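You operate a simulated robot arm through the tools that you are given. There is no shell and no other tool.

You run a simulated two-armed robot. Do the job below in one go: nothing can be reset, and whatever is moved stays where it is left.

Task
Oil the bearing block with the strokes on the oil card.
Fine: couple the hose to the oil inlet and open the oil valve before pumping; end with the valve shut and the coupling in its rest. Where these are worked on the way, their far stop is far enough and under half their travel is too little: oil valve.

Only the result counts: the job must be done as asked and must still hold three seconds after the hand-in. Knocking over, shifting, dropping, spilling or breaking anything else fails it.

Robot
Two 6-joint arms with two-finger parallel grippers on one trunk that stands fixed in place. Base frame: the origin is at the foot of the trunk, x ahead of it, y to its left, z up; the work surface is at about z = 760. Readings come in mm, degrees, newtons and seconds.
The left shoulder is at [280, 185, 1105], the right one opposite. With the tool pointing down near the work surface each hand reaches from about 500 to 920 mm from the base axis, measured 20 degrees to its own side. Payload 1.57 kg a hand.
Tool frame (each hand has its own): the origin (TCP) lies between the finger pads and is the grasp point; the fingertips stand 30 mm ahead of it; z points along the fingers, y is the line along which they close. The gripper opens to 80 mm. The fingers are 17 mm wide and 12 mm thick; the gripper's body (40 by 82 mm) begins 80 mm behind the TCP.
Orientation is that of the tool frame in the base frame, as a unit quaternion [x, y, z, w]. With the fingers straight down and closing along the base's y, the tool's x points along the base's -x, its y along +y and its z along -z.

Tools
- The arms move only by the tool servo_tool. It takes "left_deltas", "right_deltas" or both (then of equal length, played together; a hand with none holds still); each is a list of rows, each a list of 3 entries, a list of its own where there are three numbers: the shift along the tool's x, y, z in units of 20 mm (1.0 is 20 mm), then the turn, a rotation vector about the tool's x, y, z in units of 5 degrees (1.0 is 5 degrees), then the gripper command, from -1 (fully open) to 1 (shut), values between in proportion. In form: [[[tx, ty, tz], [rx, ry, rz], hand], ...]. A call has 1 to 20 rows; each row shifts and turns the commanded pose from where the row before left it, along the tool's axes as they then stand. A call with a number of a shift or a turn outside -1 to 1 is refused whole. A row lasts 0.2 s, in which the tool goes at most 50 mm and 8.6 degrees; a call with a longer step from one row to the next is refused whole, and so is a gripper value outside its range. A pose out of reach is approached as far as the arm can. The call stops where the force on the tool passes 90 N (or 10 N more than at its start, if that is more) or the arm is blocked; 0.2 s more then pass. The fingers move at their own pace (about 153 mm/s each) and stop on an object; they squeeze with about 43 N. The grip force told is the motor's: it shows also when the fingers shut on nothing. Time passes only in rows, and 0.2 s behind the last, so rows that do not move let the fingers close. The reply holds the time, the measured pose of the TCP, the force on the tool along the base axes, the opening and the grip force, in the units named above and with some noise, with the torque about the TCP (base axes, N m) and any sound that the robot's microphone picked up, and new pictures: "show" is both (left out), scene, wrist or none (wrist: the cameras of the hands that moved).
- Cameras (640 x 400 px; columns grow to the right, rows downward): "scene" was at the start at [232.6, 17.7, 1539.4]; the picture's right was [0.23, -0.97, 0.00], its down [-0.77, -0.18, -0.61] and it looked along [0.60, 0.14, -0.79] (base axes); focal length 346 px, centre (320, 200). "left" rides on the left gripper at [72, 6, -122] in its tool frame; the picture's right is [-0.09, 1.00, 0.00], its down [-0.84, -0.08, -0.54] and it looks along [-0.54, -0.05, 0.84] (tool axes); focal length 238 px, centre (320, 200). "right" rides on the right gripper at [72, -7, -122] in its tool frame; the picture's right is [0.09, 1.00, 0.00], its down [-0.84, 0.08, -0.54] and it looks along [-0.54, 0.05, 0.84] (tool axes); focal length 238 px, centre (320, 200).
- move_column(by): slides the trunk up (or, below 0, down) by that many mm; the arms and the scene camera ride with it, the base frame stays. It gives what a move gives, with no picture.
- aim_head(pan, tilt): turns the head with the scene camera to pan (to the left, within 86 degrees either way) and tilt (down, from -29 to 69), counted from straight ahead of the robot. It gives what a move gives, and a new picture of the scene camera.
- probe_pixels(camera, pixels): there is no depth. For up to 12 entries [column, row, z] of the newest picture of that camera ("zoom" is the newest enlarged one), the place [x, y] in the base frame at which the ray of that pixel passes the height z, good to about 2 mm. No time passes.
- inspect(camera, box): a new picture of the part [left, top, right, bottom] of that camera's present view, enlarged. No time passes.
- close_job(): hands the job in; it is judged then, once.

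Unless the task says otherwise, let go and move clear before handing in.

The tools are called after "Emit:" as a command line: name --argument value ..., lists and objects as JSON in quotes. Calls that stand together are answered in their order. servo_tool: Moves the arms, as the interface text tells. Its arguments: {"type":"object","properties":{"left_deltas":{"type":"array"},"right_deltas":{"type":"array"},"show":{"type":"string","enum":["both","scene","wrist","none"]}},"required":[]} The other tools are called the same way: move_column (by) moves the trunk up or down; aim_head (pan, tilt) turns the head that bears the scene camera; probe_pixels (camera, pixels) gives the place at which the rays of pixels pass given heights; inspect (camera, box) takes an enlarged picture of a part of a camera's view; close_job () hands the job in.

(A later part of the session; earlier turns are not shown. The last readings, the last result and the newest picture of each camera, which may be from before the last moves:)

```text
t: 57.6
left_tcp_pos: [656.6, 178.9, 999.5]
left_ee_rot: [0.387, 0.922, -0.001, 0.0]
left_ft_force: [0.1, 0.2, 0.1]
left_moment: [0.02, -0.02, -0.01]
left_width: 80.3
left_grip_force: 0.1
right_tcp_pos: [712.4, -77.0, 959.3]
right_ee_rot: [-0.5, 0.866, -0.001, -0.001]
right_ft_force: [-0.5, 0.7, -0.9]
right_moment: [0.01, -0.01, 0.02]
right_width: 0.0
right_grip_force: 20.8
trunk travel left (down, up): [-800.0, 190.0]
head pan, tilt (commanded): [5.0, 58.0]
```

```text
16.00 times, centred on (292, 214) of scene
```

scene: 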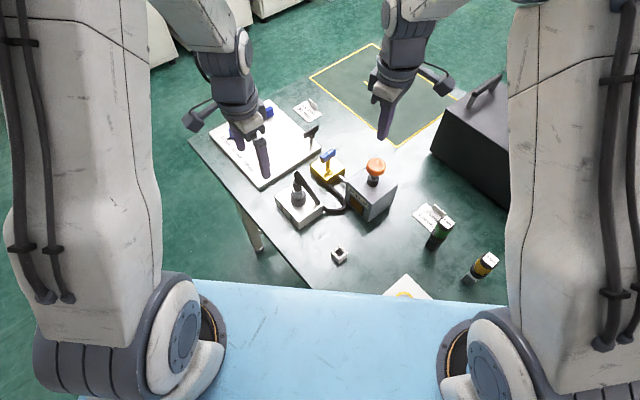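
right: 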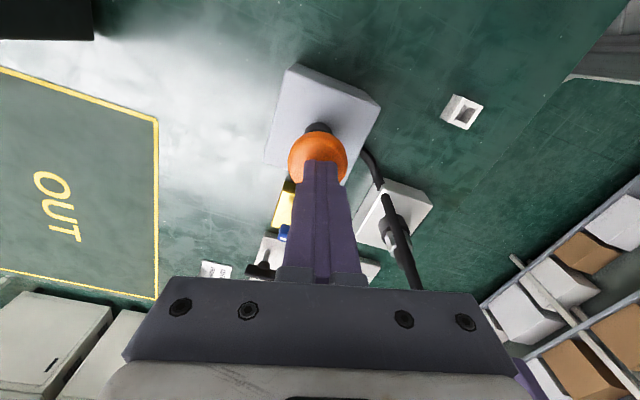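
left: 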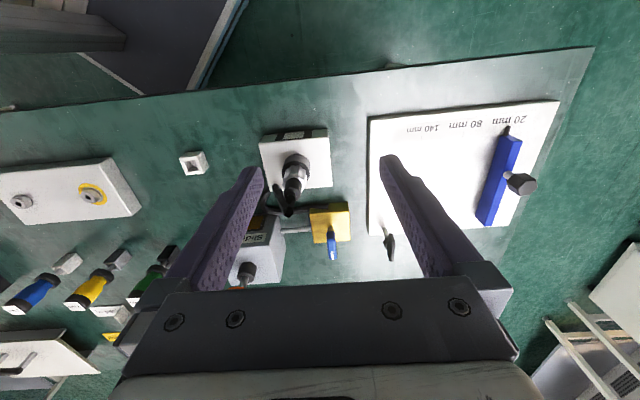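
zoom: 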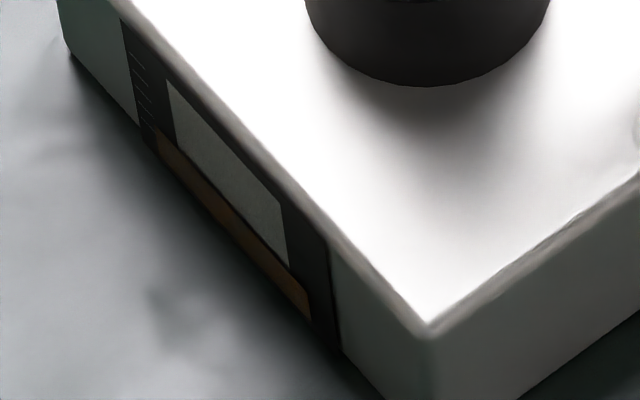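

Two strokes are done and the knob is fully up again. Pressing for stroke 3.

Emit:
servo_tool --right_deltas '[[[0, 0, 0.4], [0, 0, 0], 1], [[0, 0, 0.4], [0, 0, 0], 1], [[0, 0, 0.4], [0, 0, 0], 1], [[0, 0, 0.4], [0, 0, 0], 1], [[0, 0, 0.3], [0, 0, 0], 1], [[0, 0, 0], [0, 0, 0], 1]]' --show "none"

Emit:
inspect --camera "scene" --box '[345, 145, 405, 215]'

Emit:
inspect --camera "scene" --box '[280, 202, 304, 226]'

```text
t: 59.0
left_tcp_pos: [656.1, 180.4, 1001.1]
left_ee_rot: [0.387, 0.922, 0.0, 0.0]
left_ft_force: [-0.2, -0.7, 0.0]
left_moment: [0.02, 0.02, 0.01]
left_width: 80.1
left_grip_force: 0.0
right_tcp_pos: [714.5, -78.4, 922.0]
right_ee_rot: [-0.501, 0.866, 0.0, 0.001]
right_ft_force: [-3.6, 1.0, 24.7]
right_moment: [0.1, 0.1, -0.03]
right_width: 0.0
right_grip_force: 21.3
trunk travel left (down, up): [-800.0, 190.0]
head pan, tilt (commanded): [5.0, 58.0]
```

```text
5.71 times, centred on (375, 180) of scene
```

zoom: 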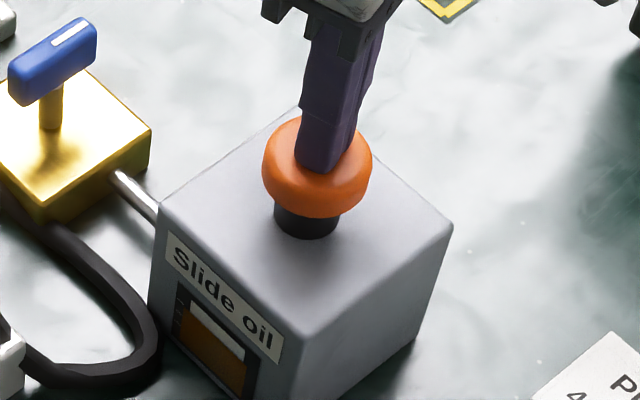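

```text
16.00 times, centred on (292, 214) of scene
```

zoom: 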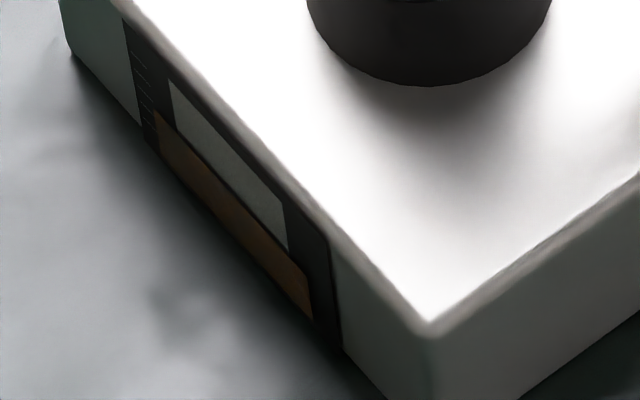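

Stroke 3 bottomed (24.7 N) and the block's amber level rose again. Releasing fully.

Emit:
servo_tool --right_deltas '[[[0, 0, -0.3], [0, 0, 0], 1], [[0, 0, -0.4], [0, 0, 0], 1], [[0, 0, -0.4], [0, 0, 0], 1], [[0, 0, -0.4], [0, 0, 0], 1], [[0, 0, -0.4], [0, 0, 0], 1], [[0, 0, 0], [0, 0, 0], 1]]' --show "none"

Emit:
inspect --camera "scene" --box '[345, 145, 405, 215]'

Emit:
inspect --camera "right" --box '[180, 20, 340, 150]'

Emit:
inspect --camera "scene" --box '[405, 195, 460, 250]'

```text
t: 60.4
left_tcp_pos: [657.1, 178.9, 998.9]
left_ee_rot: [0.387, 0.922, -0.001, -0.001]
left_ft_force: [-0.7, 0.1, -0.1]
left_moment: [0.01, -0.06, 0.02]
left_width: 80.0
left_grip_force: 0.1
right_tcp_pos: [712.1, -78.6, 957.6]
right_ee_rot: [-0.501, 0.865, 0.0, -0.001]
right_ft_force: [0.7, 0.0, -0.6]
right_moment: [0.02, -0.01, 0.04]
right_width: 0.0
right_grip_force: 21.1
trunk travel left (down, up): [-800.0, 190.0]
head pan, tilt (commanded): [5.0, 58.0]
```

```text
5.71 times, centred on (375, 180) of scene
```

zoom: 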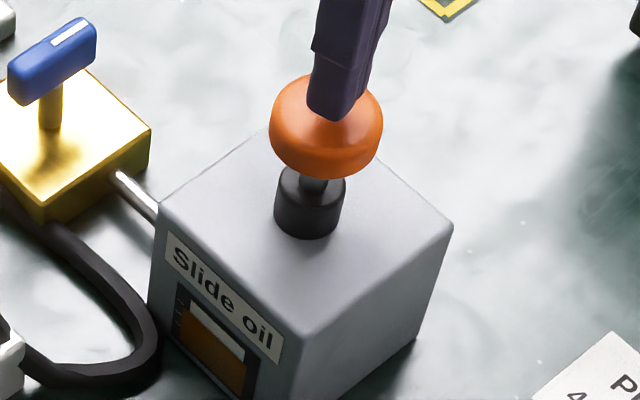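

```text
3.08 times, centred on (260, 85) of right
```

zoom: 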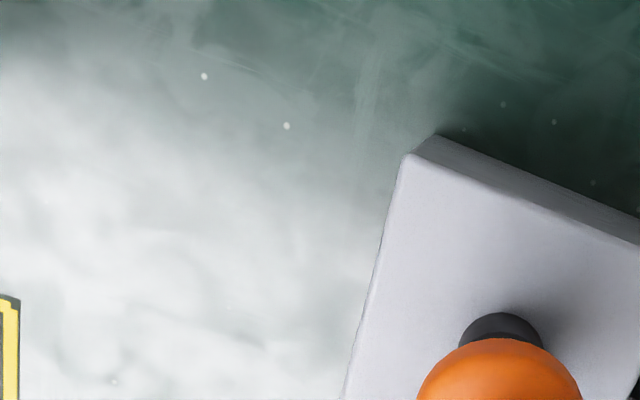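

```text
7.27 times, centred on (432, 222) of scene
```

zoom: 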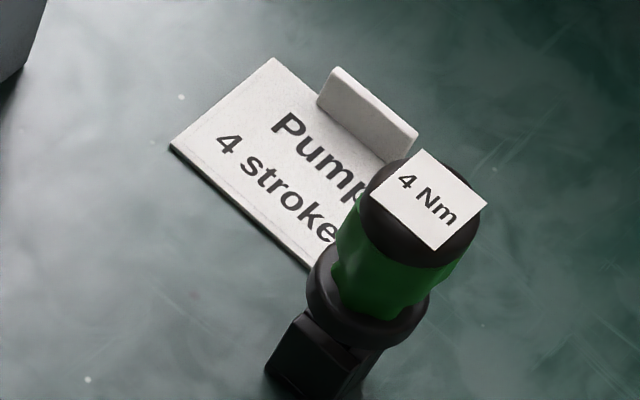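

The card confirms "Pump 4 strokes", three are done and the knob is up. Pressing for the fourth and last stroke.

Emit:
servo_tool --right_deltas '[[[0, 0, 0.4], [0, 0, 0], 1], [[0, 0, 0.4], [0, 0, 0], 1], [[0, 0, 0.4], [0, 0, 0], 1], [[0, 0, 0.4], [0, 0, 0], 1], [[0, 0, 0.3], [0, 0, 0], 1], [[0, 0, 0], [0, 0, 0], 1]]' --show "none"

Emit:
inspect --camera "scene" --box '[345, 145, 405, 215]'

Emit:
inspect --camera "scene" --box '[280, 202, 304, 226]'

```text
t: 61.8
left_tcp_pos: [655.1, 179.3, 999.3]
left_ee_rot: [0.387, 0.922, 0.0, 0.0]
left_ft_force: [0.9, -0.4, 0.2]
left_moment: [0.03, 0.03, 0.03]
left_width: 80.0
left_grip_force: 0.0
right_tcp_pos: [713.8, -78.5, 921.7]
right_ee_rot: [-0.5, 0.866, -0.002, 0.001]
right_ft_force: [-3.4, -2.7, 28.5]
right_moment: [-0.07, 0.06, 0.02]
right_width: 0.0
right_grip_force: 21.2
trunk travel left (down, up): [-800.0, 190.0]
head pan, tilt (commanded): [5.0, 58.0]
```

```text
5.71 times, centred on (375, 180) of scene
```

zoom: 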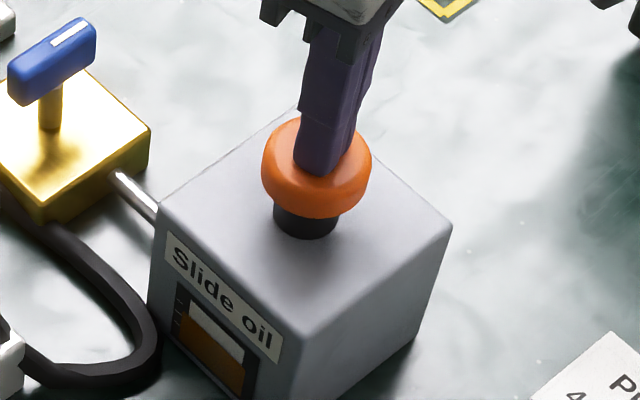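

```text
16.00 times, centred on (292, 214) of scene
```

zoom: 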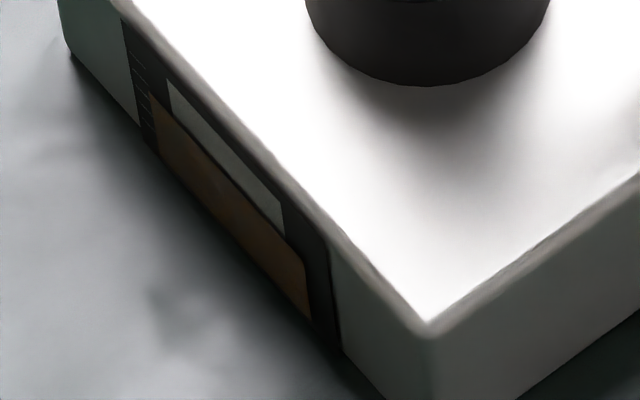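

Stroke 4 bottomed (28.5 N) and the block's level rose to its fourth step. I'll release and withdraw the right hand well up and back to the right.

Emit:
servo_tool --right_deltas '[[[0, 0, -0.3], [0, 0, 0], 1], [[0, 0, -0.4], [0, 0, 0], 1], [[0, 0, -0.4], [0, 0, 0], 1], [[0, 0, -0.5], [0, 0, 0], 1], [[0, 0, -0.8], [0, 0, 0], 1], [[0, 0, -0.9], [0, 0, 0], 1], [[0, 0, -0.9], [0, 0, 0], 1], [[0, 0, -0.9], [0, 0, 0], 1], [[0, 0, -0.9], [0, 0, 0], 1], [[0.8, 0.5, 0], [0, 0, 0], 1], [[0.8, 0.5, 0], [0, 0, 0], 1], [[0.8, 0.5, 0], [0, 0, 0], 1], [[0.8, 0.5, 0], [0, 0, 0], 1], [[0.8, 0.5, 0], [0, 0, 0], 1], [[0.8, 0.5, 0], [0, 0, 0], 1], [[0.8, 0.5, 0], [0, 0, 0], 1]]' --show "both"

Emit:
inspect --camera "scene" --box '[260, 120, 400, 240]'

```text
t: 65.2
left_tcp_pos: [656.9, 179.0, 1000.2]
left_ee_rot: [0.386, 0.922, 0.0, 0.0]
left_ft_force: [-0.7, -0.1, -0.8]
left_moment: [0.0, 0.01, -0.01]
left_width: 80.3
left_grip_force: 0.1
right_tcp_pos: [597.4, -141.1, 1036.1]
right_ee_rot: [-0.501, 0.866, -0.001, 0.001]
right_ft_force: [0.4, 0.7, -0.2]
right_moment: [0.02, 0.0, 0.0]
right_width: 0.0
right_grip_force: 21.4
trunk travel left (down, up): [-800.0, 190.0]
head pan, tilt (commanded): [5.0, 58.0]
```

scene: 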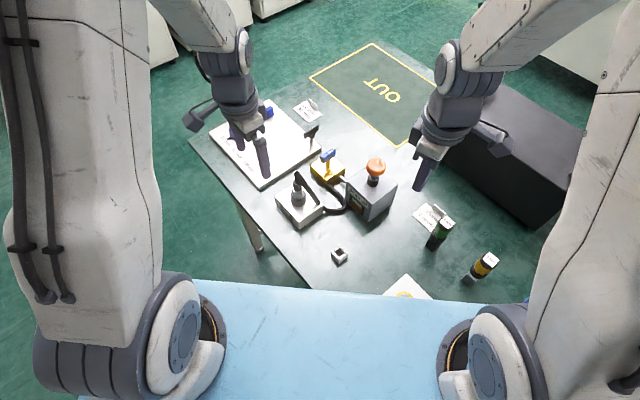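
right: 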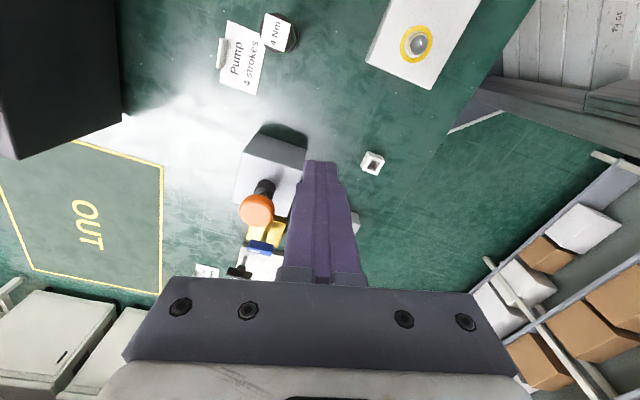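

```text
3.33 times, centred on (330, 180) of scene
```

zoom: 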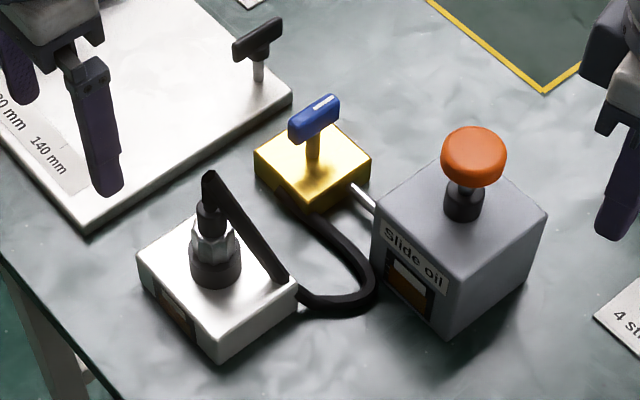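

Both views show knob up, four level steps, and the coupling in place. Now I bring the left hand back over the valve handle (axis ≈(799,36)) to shut it.

Emit:
servo_tool --left_deltas '[[[-1, 0, 0], [0, 0, 0], -1], [[-1, 0, 0.1], [0, 0, 0], -1], [[-1, 0, 0.2], [0, 0, 0], -1], [[-1, 0, 0.2], [0, 0, 0], -1], [[-1, 0, 0.3], [0, 0, 0], -1], [[-1, 0, 0.3], [0, 0, 0], -1], [[-1, 0, 0.3], [0, 0, 0], -1], [[-1, 0, 0.3], [0, 0, 0], -1], [[-1, 0, 0.3], [0, 0, 0], -1], [[-1, 0.07, 0.3], [0, 0, 0], -1], [[0, 0, 0.9], [0, 0, 0], -1], [[0, 0, 0.9], [0, 0, 0], -1], [[0, 0, 0.9], [0, 0, 0], -1], [[0, 0, 0.9], [0, 0, 0], -1]]' --show "wrist"

Emit:
inspect --camera "left" --box '[240, 110, 400, 260]'

Emit:
inspect --camera "scene" --box '[290, 120, 390, 220]'

```text
t: 68.2
left_tcp_pos: [799.0, 38.9, 881.8]
left_ee_rot: [0.386, 0.923, -0.001, 0.0]
left_ft_force: [0.1, -0.6, 0.2]
left_moment: [-0.02, -0.02, 0.01]
left_width: 80.1
left_grip_force: 0.1
right_tcp_pos: [598.3, -139.6, 1038.1]
right_ee_rot: [-0.501, 0.865, -0.001, 0.0]
right_ft_force: [0.9, -1.0, 0.2]
right_moment: [0.01, 0.01, -0.01]
right_width: 0.1
right_grip_force: 20.7
trunk travel left (down, up): [-800.0, 190.0]
head pan, tilt (commanded): [5.0, 58.0]
```

left: 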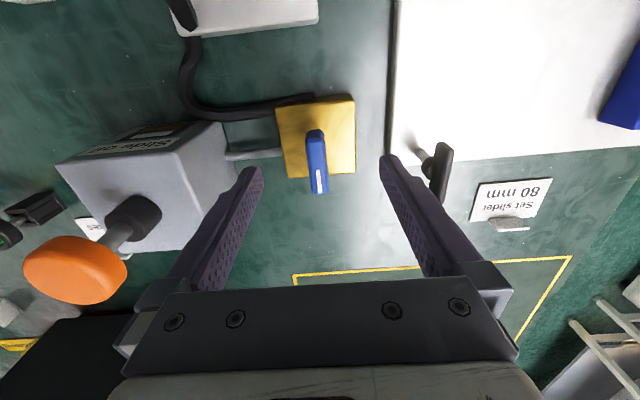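

```text
2.67 times, centred on (320, 185) of left
```

zoom: 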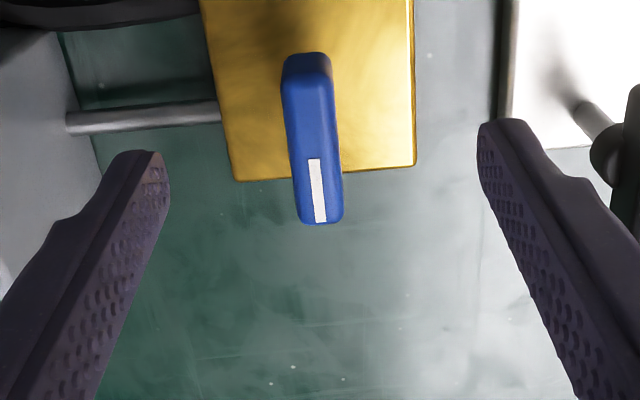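

```text
4.00 times, centred on (340, 170) of scene
```

zoom: 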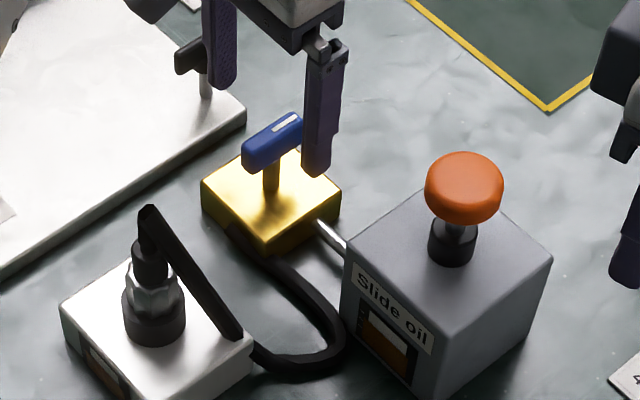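

The bar is ~2 mm to tool −y of centre. I'll trim, lower to z≈836 and close on the handle.

Emit:
servo_tool --left_deltas '[[[0, -0.1, 0.6], [0, 0, 0], -1], [[0, 0, 0.6], [0, 0, 0], -1], [[0, 0, 0.6], [0, 0, 0], -1], [[0, 0, 0.48], [0, 0, 0], -1], [[0, 0, 0], [0, 0, 0], 0.4], [[0, 0, 0], [0, 0, 0], 1], [[0, 0, 0], [0, 0, 0], 1], [[0, 0, 0], [0, 0, 0], 1]]' --show "wrist"

```text
t: 70.0
left_tcp_pos: [797.1, 36.9, 836.1]
left_ee_rot: [0.386, 0.923, 0.0, 0.0]
left_ft_force: [4.3, 3.6, -3.3]
left_moment: [-0.28, -0.31, 0.31]
left_width: 13.7
left_grip_force: 30.4
right_tcp_pos: [598.0, -140.0, 1038.5]
right_ee_rot: [-0.501, 0.866, 0.0, -0.001]
right_ft_force: [-0.3, 0.1, -0.4]
right_moment: [0.01, 0.01, -0.02]
right_width: 0.2
right_grip_force: 21.4
trunk travel left (down, up): [-800.0, 190.0]
head pan, tilt (commanded): [5.0, 58.0]
```

left: 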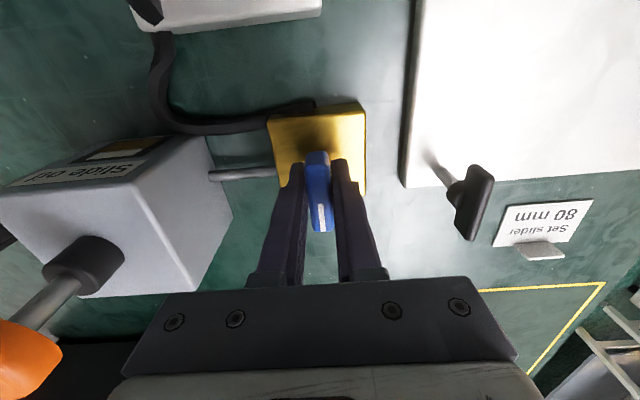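

Gripped at 13.7 mm. Turning counter-clockwise 45° first, checking side forces.

Emit:
servo_tool --left_deltas '[[[0, 0, 0], [0, 0, -1], 1], [[0, 0, 0], [0, 0, -1], 1], [[0, 0, 0], [0, 0, -1], 1], [[0, 0, 0], [0, 0, -1], 1], [[0, 0, 0], [0, 0, -1], 1], [[0, 0, 0], [0, 0, -1], 1], [[0, 0, 0], [0, 0, -1], 1], [[0, 0, 0], [0, 0, -1], 1]]' --show "wrist"

```text
t: 71.8
left_tcp_pos: [797.2, 36.0, 834.7]
left_ee_rot: [0.047, 0.999, 0.0, -0.001]
left_ft_force: [3.2, -5.8, -10.2]
left_moment: [-0.21, -0.46, -0.07]
left_width: 13.9
left_grip_force: 30.3
right_tcp_pos: [597.7, -141.3, 1038.3]
right_ee_rot: [-0.5, 0.866, 0.0, 0.0]
right_ft_force: [0.0, -0.1, 1.1]
right_moment: [0.01, 0.0, -0.01]
right_width: 0.0
right_grip_force: 21.3
trunk travel left (down, up): [-800.0, 190.0]
head pan, tilt (commanded): [5.0, 58.0]
```

left: 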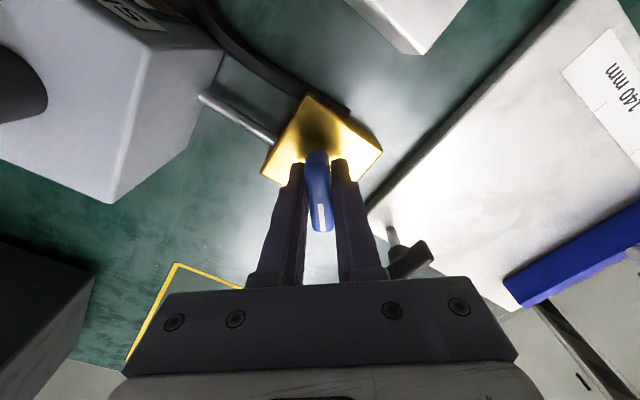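

Half-way with low forces. Continuing counter-clockwise another 40°.

Emit:
servo_tool --left_deltas '[[[0, -0.02, 0], [0, 0, -1], 1], [[0, 0, 0], [0, 0, -1], 1], [[0, 0, 0], [0, 0, -1], 1], [[0, 0, 0], [0, 0, -1], 1], [[0, 0, 0], [0, 0, -1], 1], [[0, 0, 0], [0, 0, -1], 1], [[0, 0, 0], [0, 0, -1], 1], [[0, 0, 0], [0, 0, -1], 1]]' --show "wrist"

```text
t: 73.6
left_tcp_pos: [798.2, 35.5, 835.3]
left_ee_rot: [-0.297, 0.955, -0.001, -0.001]
left_ft_force: [6.3, -16.9, -19.3]
left_moment: [0.0, 0.32, -0.03]
left_width: 13.7
left_grip_force: 30.0
right_tcp_pos: [597.9, -140.6, 1036.7]
right_ee_rot: [-0.5, 0.866, 0.001, 0.0]
right_ft_force: [-0.1, 0.0, -0.4]
right_moment: [-0.03, 0.02, -0.02]
right_width: 0.0
right_grip_force: 21.1
trunk travel left (down, up): [-800.0, 190.0]
head pan, tilt (commanded): [5.0, 58.0]
```

left: 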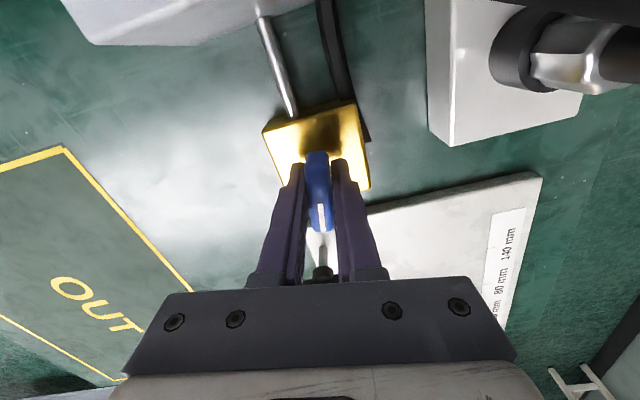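

Turned ~80°; I'll trim the side force and go on past the start angle until the stop torque shows.

Emit:
servo_tool --left_deltas '[[[0.01, -0.04, 0.025], [0, 0, -0.9], 1], [[0, 0, 0], [0, 0, -0.9], 1], [[0, 0, 0], [0, 0, -0.9], 1], [[0, 0, 0], [0, 0, -0.8], 1]]' --show "wrist"

Emit:
inspect --camera "left" --box '[250, 80, 390, 240]'

```text
t: 74.6
left_tcp_pos: [797.7, 33.5, 835.1]
left_ee_rot: [-0.438, 0.899, 0.0, 0.001]
left_ft_force: [3.2, -15.6, -6.6]
left_moment: [0.25, -0.08, -0.71]
left_width: 15.9
left_grip_force: 30.9
right_tcp_pos: [596.9, -141.3, 1038.5]
right_ee_rot: [-0.499, 0.866, 0.0, 0.0]
right_ft_force: [-0.1, -0.2, 0.8]
right_moment: [-0.03, -0.01, 0.02]
right_width: 0.1
right_grip_force: 20.7
trunk travel left (down, up): [-800.0, 190.0]
head pan, tilt (commanded): [5.0, 58.0]
```

left: 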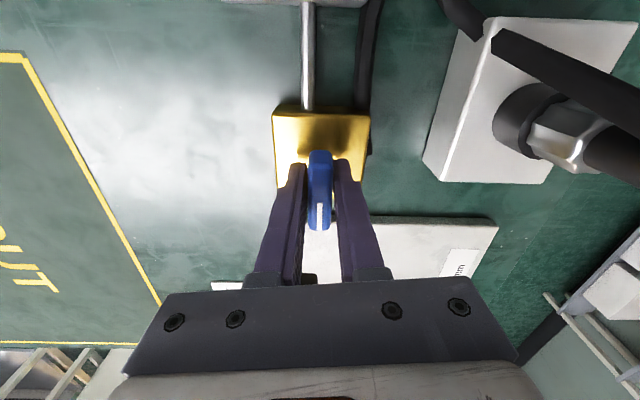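

```text
2.50 times, centred on (320, 160) of left
```

zoom: 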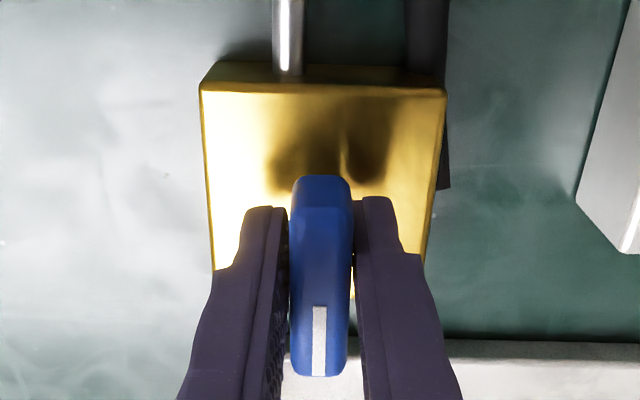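

Torque −0.71 N·m with the jaw spread to 15.9 mm: the valve is hard against its shut stop. I'll open the fingers here and lift straight up.

Emit:
servo_tool --left_deltas '[[[0, 0, 0], [0, 0, 0.6], 1], [[0, 0, 0], [0, 0, 0], 0.5], [[0, 0, 0], [0, 0, 0], -0.5], [[0, 0, 0], [0, 0, 0], -1], [[0, 0, -0.5], [0, 0, 0], -1], [[0, 0, -0.9], [0, 0, 0], -1], [[0, 0, -0.9], [0, 0, 0], -1], [[0, 0, -0.9], [0, 0, 0], -1], [[0, 0, -0.9], [0, 0, 0], -1], [[0, 0, -0.9], [0, 0, 0], -1], [[0, 0, -0.9], [0, 0, 0], -1], [[0, 0, -0.9], [0, 0, 0], -1]]' --show "both"

Emit:
inspect --camera "scene" --box '[305, 135, 355, 195]'

```text
t: 77.2
left_tcp_pos: [797.1, 37.4, 972.2]
left_ee_rot: [-0.415, 0.91, 0.0, 0.0]
left_ft_force: [-0.2, 0.5, 0.7]
left_moment: [-0.04, 0.02, -0.03]
left_width: 79.9
left_grip_force: 0.2
right_tcp_pos: [596.6, -141.0, 1037.9]
right_ee_rot: [-0.5, 0.866, 0.0, 0.0]
right_ft_force: [0.9, 1.9, 0.4]
right_moment: [0.01, -0.01, -0.01]
right_width: 0.3
right_grip_force: 20.7
trunk travel left (down, up): [-800.0, 190.0]
head pan, tilt (commanded): [5.0, 58.0]
```

scene: 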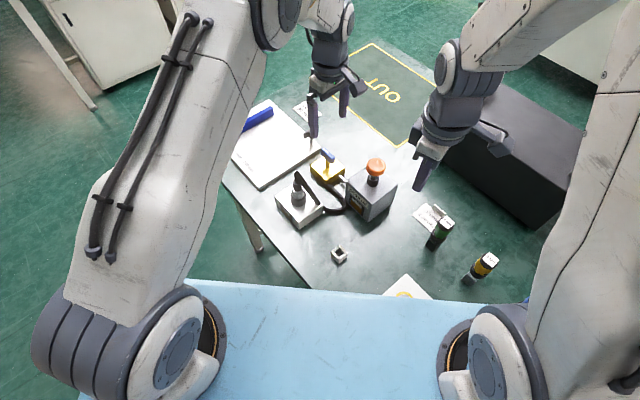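
left: 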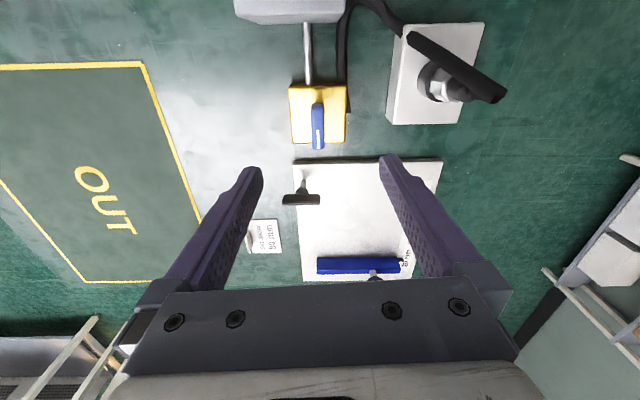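

```text
6.67 times, centred on (330, 165) of scene
```

zoom: 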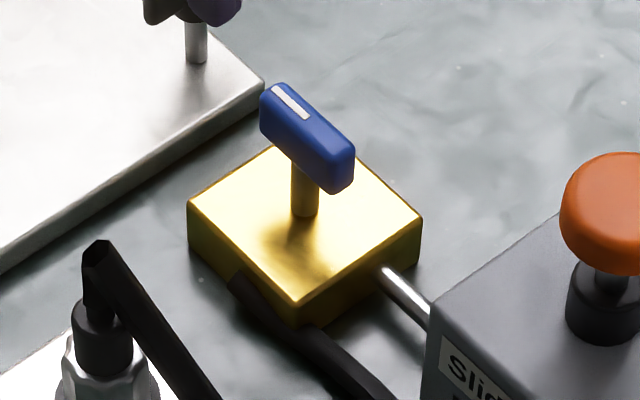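

The valve handle is back in its shut orientation. Now I'll turn the left wrist +94° (back to the coupling grasp yaw) at this height.

Emit:
servo_tool --left_deltas '[[[0, 0, 0], [0, 0, 0.99], -1], [[0, 0, 0], [0, 0, 0.99], -1], [[0, 0, 0], [0, 0, 0.99], -1], [[0, 0, 0], [0, 0, 0.99], -1], [[0, 0, 0], [0, 0, 0.99], -1], [[0, 0, 0], [0, 0, 0.99], -1], [[0, 0, 0], [0, 0, 0.99], -1], [[0, 0, 0], [0, 0, 0.99], -1], [[0, 0, 0], [0, 0, 0.99], -1], [[0, 0, 0], [0, 0, 0.99], -1], [[0, 0, 0], [0, 0, 0.99], -1], [[0, 0, 0], [0, 0, 0.99], -1], [[0, 0, 0], [0, 0, 0.99], -1], [[0, 0, 0], [0, 0, 0.99], -1], [[0, 0, 0], [0, 0, 0.99], -1], [[0, 0, 0], [0, 0, 0.99], -1], [[0, 0, 0], [0, 0, 0.99], -1], [[0, 0, 0], [0, 0, 0.99], -1], [[0, 0, 0], [0, 0, 0.99], -1]]' --show "none"

```text
t: 81.2
left_tcp_pos: [796.4, 34.6, 972.1]
left_ee_rot: [0.383, 0.924, 0.0, 0.001]
left_ft_force: [-0.5, 0.7, -0.9]
left_moment: [0.03, 0.03, 0.03]
left_width: 80.2
left_grip_force: 0.1
right_tcp_pos: [596.4, -139.9, 1038.3]
right_ee_rot: [-0.501, 0.866, 0.0, 0.0]
right_ft_force: [-0.5, -0.6, 0.9]
right_moment: [0.03, 0.01, -0.03]
right_width: 0.1
right_grip_force: 21.3
trunk travel left (down, up): [-800.0, 190.0]
head pan, tilt (commanded): [5.0, 58.0]
```

Yaw is back at 45°. I'll move over the coupling at (679.7,98.7), keeping the height.

Emit:
servo_tool --left_deltas '[[[0.91, -0.273, 0], [0, 0, 0], -1], [[0.91, -0.273, 0], [0, 0, 0], -1], [[0.91, -0.273, 0], [0, 0, 0], -1], [[0.91, -0.273, 0], [0, 0, 0], -1], [[0.91, -0.273, 0], [0, 0, 0], -1], [[0.91, -0.273, 0], [0, 0, 0], -1], [[0.91, -0.273, 0], [0, 0, 0], -1], [[0, 0, 0], [0, 0, 0], -1]]' --show "wrist"

Emit:
inspect --camera "left" --box '[250, 60, 400, 200]'

Emit:
inspect --camera "scene" --box '[260, 140, 340, 230]'

```text
t: 83.0
left_tcp_pos: [679.0, 97.7, 970.7]
left_ee_rot: [0.382, 0.924, 0.0, 0.0]
left_ft_force: [0.4, -0.3, -0.3]
left_moment: [-0.02, 0.0, -0.01]
left_width: 80.1
left_grip_force: 0.0
right_tcp_pos: [598.1, -139.4, 1037.8]
right_ee_rot: [-0.501, 0.865, 0.0, 0.0]
right_ft_force: [0.6, -0.2, 0.0]
right_moment: [-0.01, 0.0, -0.01]
right_width: 0.0
right_grip_force: 20.9
trunk travel left (down, up): [-800.0, 190.0]
head pan, tilt (commanded): [5.0, 58.0]
```

left: 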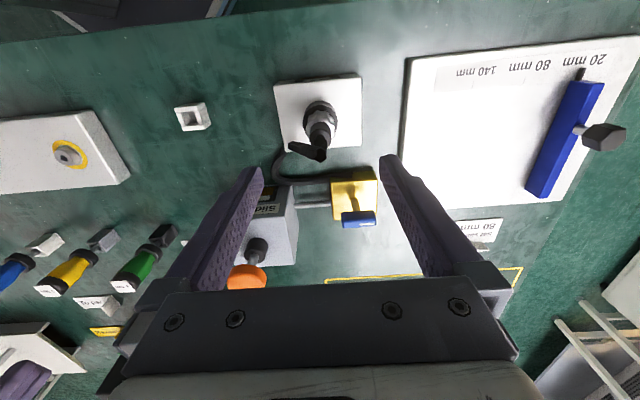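

```text
2.86 times, centred on (325, 130) of left
```

zoom: 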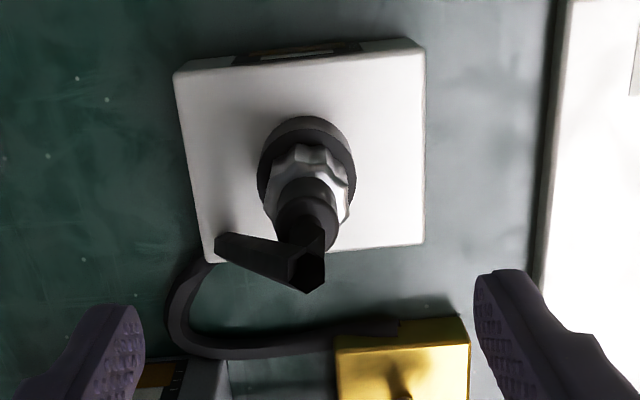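

```text
4.44 times, centred on (300, 185) of scene
```

zoom: 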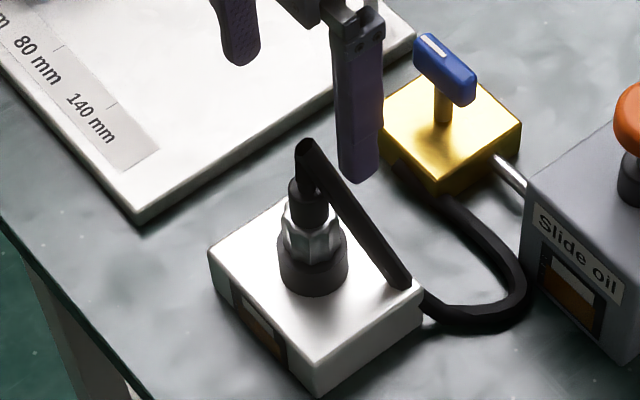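

The coupling and hose look as I left them (hose to the −y side, between open fingers). I'll lower the left hand to the earlier grasp height z≈862 with the fingers open.

Emit:
servo_tool --left_deltas '[[[0, 0.04, 0.8], [0, 0, 0], -1], [[0, 0, 0.8], [0, 0, 0], -1], [[0, 0, 0.8], [0, 0, 0], -1], [[0, 0, 0.8], [0, 0, 0], -1], [[0, 0, 0.8], [0, 0, 0], -1], [[0, 0, 0.8], [0, 0, 0], -1], [[0, 0, 0.6], [0, 0, 0], -1], [[0, 0, 0], [0, 0, 0], -1]]' --show "wrist"

Emit:
inspect --camera "left" --box '[240, 110, 400, 290]'

Emit:
inspect --camera "scene" --box '[270, 150, 330, 220]'

```text
t: 84.8
left_tcp_pos: [681.5, 98.6, 863.9]
left_ee_rot: [0.383, 0.924, -0.001, 0.0]
left_ft_force: [-0.5, -0.1, 0.3]
left_moment: [-0.01, 0.01, -0.03]
left_width: 80.0
left_grip_force: 0.0
right_tcp_pos: [595.7, -141.2, 1038.2]
right_ee_rot: [-0.501, 0.866, 0.0, 0.0]
right_ft_force: [-0.7, 0.7, 0.5]
right_moment: [0.02, 0.01, 0.03]
right_width: 0.0
right_grip_force: 21.5
trunk travel left (down, up): [-800.0, 190.0]
head pan, tilt (commanded): [5.0, 58.0]
```

left: 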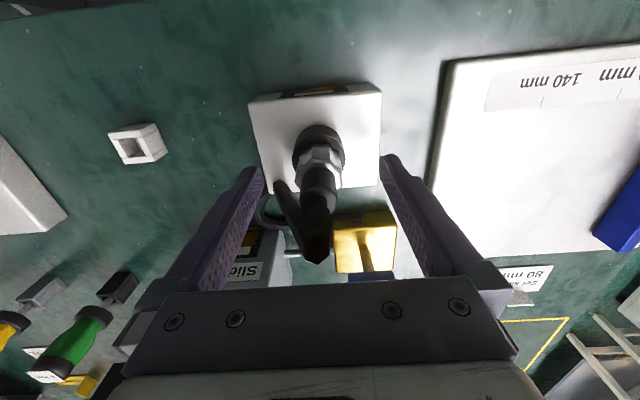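

```text
2.22 times, centred on (320, 200) of left
```

zoom: 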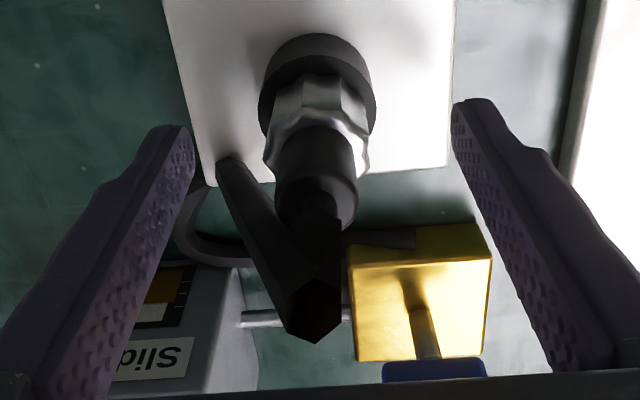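

```text
5.71 times, centred on (300, 185) of scene
```

zoom: 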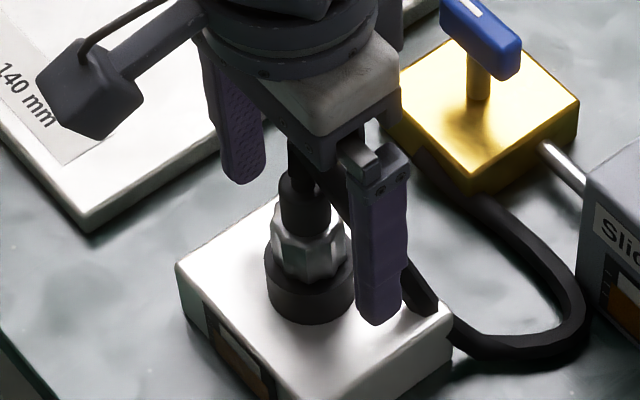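

The collar is ~1.5 mm to tool −y of centre; I'll trim that, lower 2 mm and close on the collar.

Emit:
servo_tool --left_deltas '[[[0, -0.07, 0.1], [0, 0, 0], -1], [[0, 0, 0], [0, 0, 0], 0.2], [[0, 0, 0], [0, 0, 0], 1], [[0, 0, 0], [0, 0, 0], 1], [[0, 0, 0], [0, 0, 0], 1]]' --show "wrist"

```text
t: 86.0
left_tcp_pos: [679.3, 97.0, 862.3]
left_ee_rot: [0.383, 0.924, 0.0, 0.001]
left_ft_force: [0.4, -0.5, 1.7]
left_moment: [0.0, -0.06, 0.01]
left_width: 27.3
left_grip_force: 38.2
right_tcp_pos: [597.2, -140.7, 1038.8]
right_ee_rot: [-0.501, 0.865, 0.0, 0.0]
right_ft_force: [0.6, -0.1, 0.4]
right_moment: [0.02, 0.01, 0.02]
right_width: 0.0
right_grip_force: 21.2
trunk travel left (down, up): [-800.0, 190.0]
head pan, tilt (commanded): [5.0, 58.0]
```

left: 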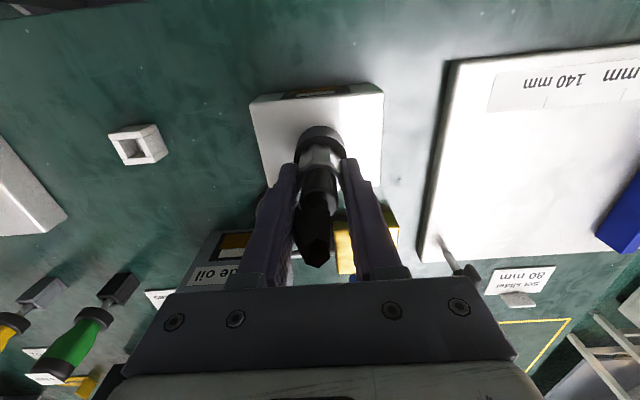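

Gripped at 27.3 mm with negligible force. Lifting slowly 30 mm out of the inlet.

Emit:
servo_tool --left_deltas '[[[0, 0, -0.15], [0, 0, 0], 1], [[0, 0, -0.25], [0, 0, 0], 1], [[0, 0, -0.25], [0, 0, 0], 1], [[0, 0, -0.35], [0, 0, 0], 1], [[0, 0, -0.5], [0, 0, 0], 1]]' --show "none"

Emit:
inspect --camera "scene" --box '[270, 150, 330, 220]'

```text
t: 87.2
left_tcp_pos: [680.0, 97.2, 891.9]
left_ee_rot: [0.383, 0.924, 0.0, 0.0]
left_ft_force: [0.5, -0.7, -0.1]
left_moment: [0.02, 0.0, 0.01]
left_width: 27.4
left_grip_force: 38.3
right_tcp_pos: [596.7, -139.7, 1037.7]
right_ee_rot: [-0.501, 0.866, 0.0, 0.001]
right_ft_force: [0.0, -0.3, 0.0]
right_moment: [0.01, 0.02, -0.03]
right_width: 0.1
right_grip_force: 21.3
trunk travel left (down, up): [-800.0, 190.0]
head pan, tilt (commanded): [5.0, 58.0]
```

```text
5.71 times, centred on (300, 185) of scene
```

zoom: 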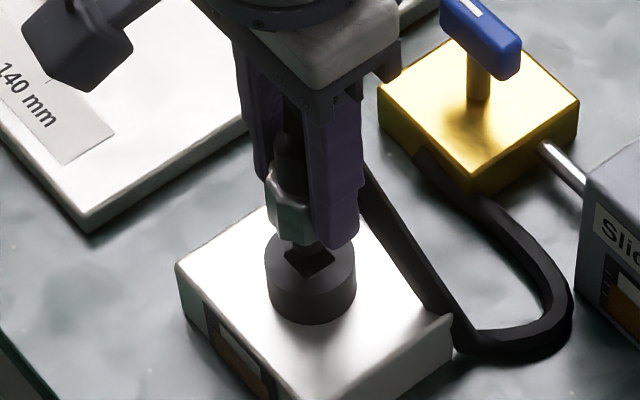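

The coupling came out cleanly. I'll raise it and carry it back to above the rest at ≈(556.5,−10.4).

Emit:
servo_tool --left_deltas '[[[0, 0, -0.8], [0, 0, 0], 1], [[0, 0, -0.8], [0, 0, 0], 1], [[0, 0, -0.5], [0, 0, 0], 1], [[0.05, -0.7, 0], [0, 0, 0], 1], [[0.05, -0.85, 0], [0, 0, 0], 1], [[0.05, -0.85, 0], [0, 0, 0], 1], [[0.05, -0.85, 0], [0, 0, 0], 1], [[0.05, -0.85, 0], [0, 0, 0], 1], [[0.05, -0.85, 0], [0, 0, 0], 1], [[0.05, -0.85, 0], [0, 0, 0], 1], [[0.1, -0.85, 0], [0, 0, 0], 1], [[0.05, -0.85, 0], [0, 0, 0], 1], [[0.05, -0.67, 0], [0, 0, 0], 1], [[0, 0, 0], [0, 0, 0], 1]]' --show "both"

Emit:
inspect --camera "scene" --box '[305, 195, 375, 275]'

Emit:
inspect --camera "left" --box '[240, 90, 400, 240]'

```text
t: 90.2
left_tcp_pos: [556.2, -10.9, 934.0]
left_ee_rot: [0.383, 0.924, 0.0, 0.0]
left_ft_force: [-0.1, 0.1, 0.1]
left_moment: [0.0, 0.0, -0.02]
left_width: 27.4
left_grip_force: 38.1
right_tcp_pos: [596.6, -140.9, 1038.1]
right_ee_rot: [-0.501, 0.865, 0.0, 0.0]
right_ft_force: [-0.1, -0.1, -0.2]
right_moment: [0.01, 0.02, 0.0]
right_width: 0.0
right_grip_force: 21.1
trunk travel left (down, up): [-800.0, 190.0]
head pan, tilt (commanded): [5.0, 58.0]
```

scene: 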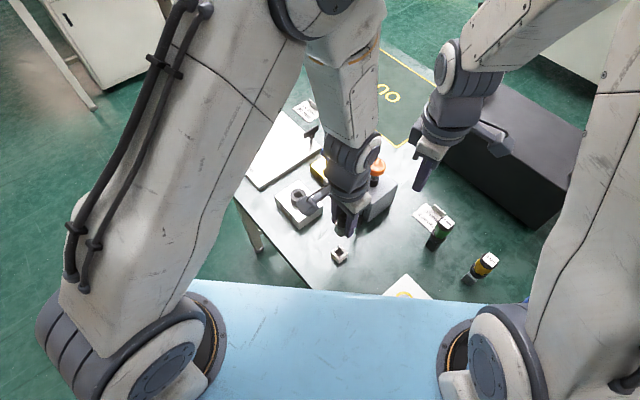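
left: 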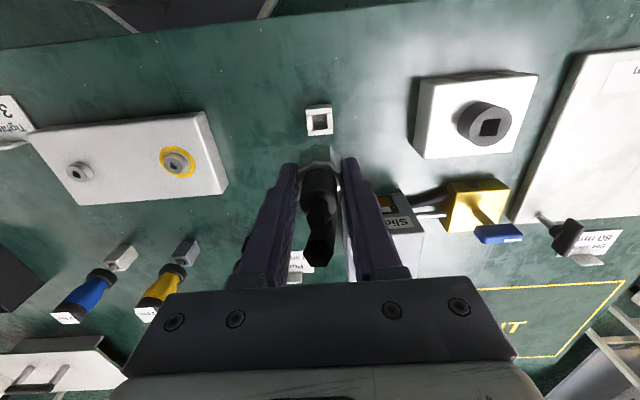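

```text
5.00 times, centred on (340, 235) of scene
```

zoom: 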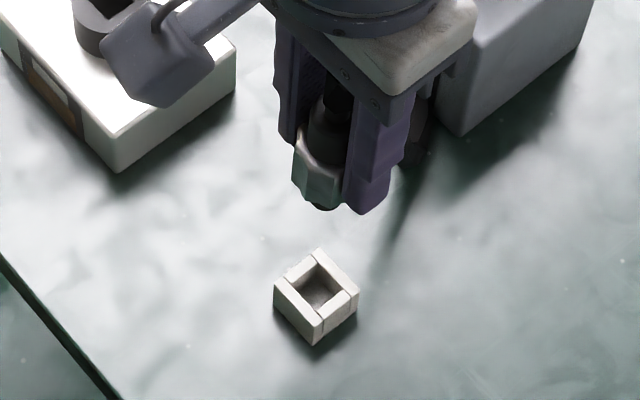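

```text
2.67 times, centred on (320, 165) of left
```

zoom: 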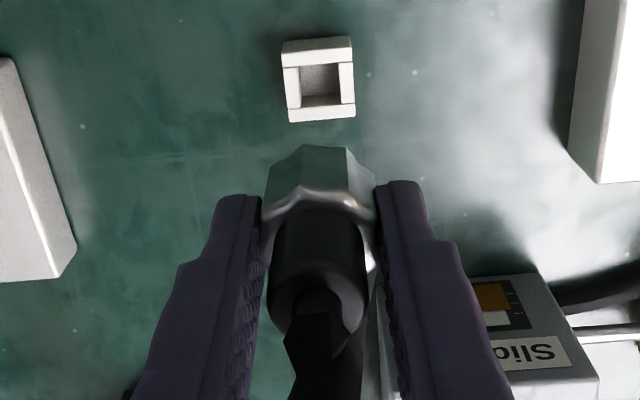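

The coupling is over the rest. I'll lower to z≈855 (nose ~15 mm above the rest) and compare with the picture taken when I lifted it out.

Emit:
servo_tool --left_deltas '[[[0, 0, 0.8], [0, 0, 0], 1], [[0, 0, 0.8], [0, 0, 0], 1], [[0, 0, 0.8], [0, 0, 0], 1], [[0, 0, 0.8], [0, 0, 0], 1], [[0, 0, 0.7], [0, 0, 0], 1], [[0, 0, 0], [0, 0, 0], 1]]' --show "none"

Emit:
inspect --camera "scene" --box '[322, 225, 358, 269]'

Emit:
inspect --camera "left" --box '[240, 100, 400, 250]'

Emit:
inspect --camera "right" --box '[330, 120, 420, 200]'

```text
t: 91.6
left_tcp_pos: [555.7, -10.9, 856.0]
left_ee_rot: [0.383, 0.924, 0.0, 0.0]
left_ft_force: [0.0, 0.4, -0.9]
left_moment: [0.02, 0.03, 0.02]
left_width: 27.6
left_grip_force: 37.6
right_tcp_pos: [596.8, -140.5, 1036.5]
right_ee_rot: [-0.501, 0.865, 0.0, -0.001]
right_ft_force: [0.3, -0.6, 0.7]
right_moment: [0.01, -0.01, 0.01]
right_width: 0.2
right_grip_force: 21.2
trunk travel left (down, up): [-800.0, 190.0]
head pan, tilt (commanded): [5.0, 58.0]
```

```text
9.09 times, centred on (340, 247) of scene
```

zoom: 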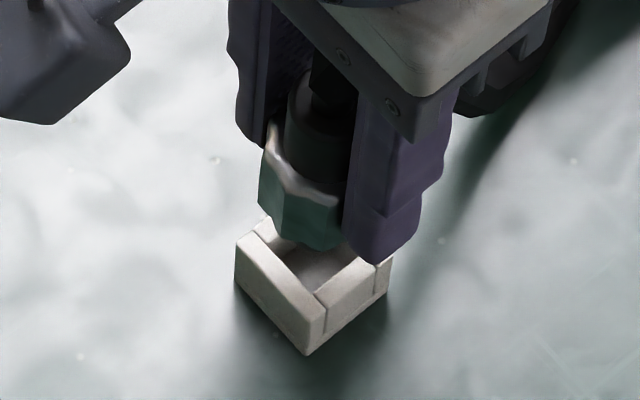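

```text
2.67 times, centred on (320, 175) of left
```

zoom: 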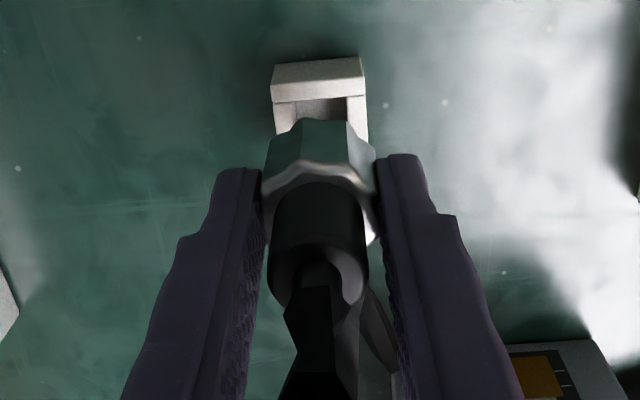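

```text
5.00 times, centred on (375, 160) of right
```

zoom: 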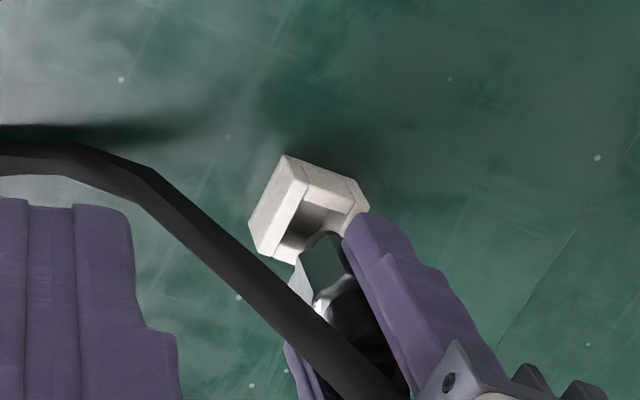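

Compared with the lift-out picture the rest lies ~1.4 mm to tool +y, so I'll shift by that and lower slowly to z≈828, watching force.

Emit:
servo_tool --left_deltas '[[[0, 0.07, 0.1], [0, 0, 0], 1], [[0, 0, 0.25], [0, 0, 0], 1], [[0, 0, 0.25], [0, 0, 0], 1], [[0, 0, 0.2], [0, 0, 0], 1], [[0, 0, 0.2], [0, 0, 0], 1], [[0, 0, 0.2], [0, 0, 0], 1], [[0, 0, 0.2], [0, 0, 0], 1]]' --show "none"

Emit:
inspect --camera "scene" --box '[322, 225, 358, 269]'

Emit:
inspect --camera "left" --box '[240, 100, 400, 250]'

```text
t: 93.2
left_tcp_pos: [557.9, -10.7, 827.3]
left_ee_rot: [0.383, 0.924, 0.0, 0.002]
left_ft_force: [3.2, 0.1, 32.9]
left_moment: [0.18, -0.29, 0.0]
left_width: 28.4
left_grip_force: 38.7
right_tcp_pos: [596.5, -140.7, 1039.0]
right_ee_rot: [-0.501, 0.865, 0.0, 0.0]
right_ft_force: [-1.1, -0.2, -0.2]
right_moment: [0.01, 0.01, 0.02]
right_width: 0.0
right_grip_force: 21.0
trunk travel left (down, up): [-800.0, 190.0]
head pan, tilt (commanded): [5.0, 58.0]
```

```text
9.09 times, centred on (340, 247) of scene
```

zoom: 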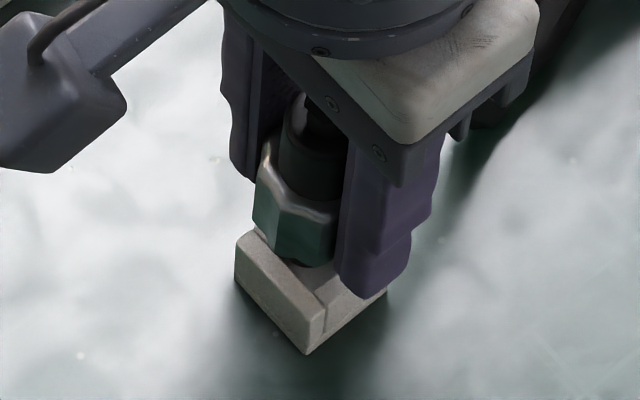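

```text
2.67 times, centred on (320, 175) of left
```

zoom: 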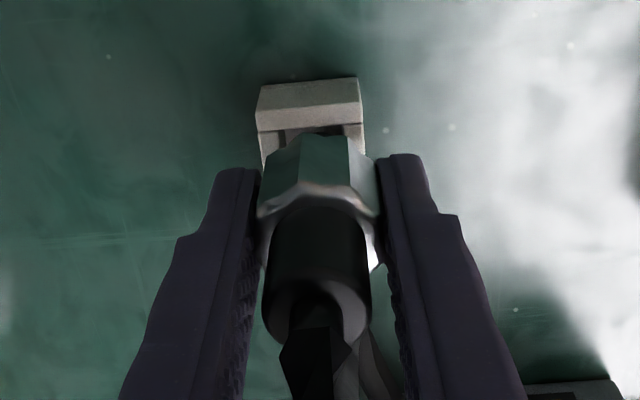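

Contact of 33 N came about 5 mm above the expected seating height, and the jaw spread to 28.4 mm, so something is catching. I'll back off 3 mm and look closely.

Emit:
servo_tool --left_deltas '[[[0, 0, -0.15], [0, 0, 0], 1], [[0, 0, 0], [0, 0, 0], 1]]' --show "none"

Emit:
inspect --camera "scene" --box '[328, 240, 350, 262]'

Emit:
inspect --camera "left" --box '[290, 115, 350, 175]'

Emit:
inspect --camera "right" --box '[350, 140, 390, 180]'

```text
t: 93.8
left_tcp_pos: [554.8, -9.3, 827.6]
left_ee_rot: [0.382, 0.924, 0.002, -0.003]
left_ft_force: [0.6, 0.5, -1.3]
left_moment: [0.04, 0.03, -0.01]
left_width: 28.0
left_grip_force: 38.2
right_tcp_pos: [597.0, -142.1, 1038.3]
right_ee_rot: [-0.5, 0.866, 0.0, -0.001]
right_ft_force: [0.9, -0.4, 1.2]
right_moment: [0.02, 0.02, 0.03]
right_width: 0.4
right_grip_force: 21.4
trunk travel left (down, up): [-800.0, 190.0]
head pan, tilt (commanded): [5.0, 58.0]
```

```text
16.00 times, centred on (339, 251) of scene
```

zoom: 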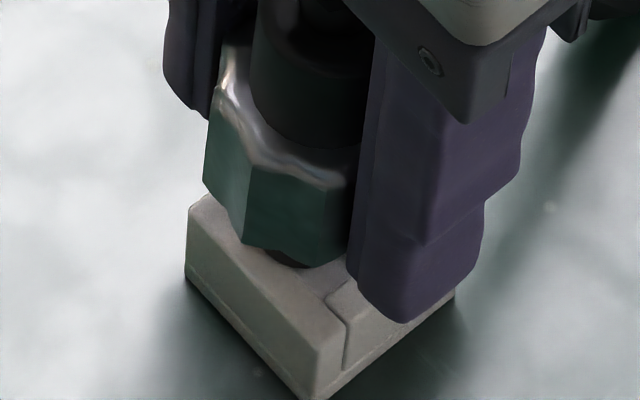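

```text
6.67 times, centred on (320, 145) of left
```

zoom: 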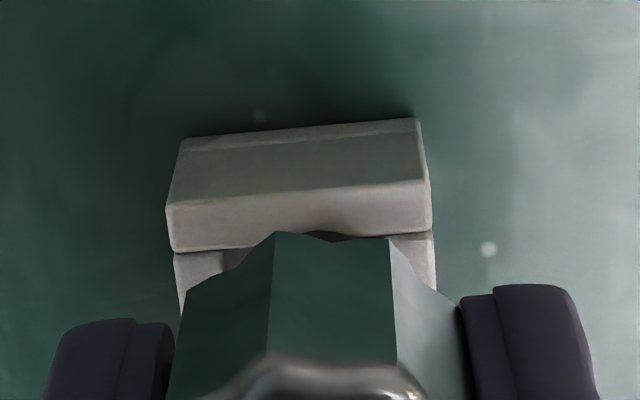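

```text
10.00 times, centred on (370, 160) of right
```

zoom: 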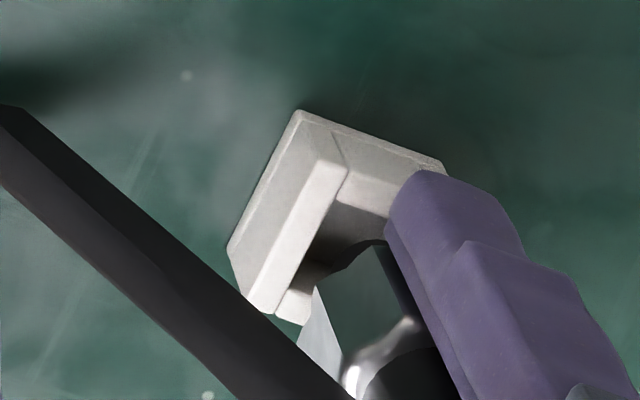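

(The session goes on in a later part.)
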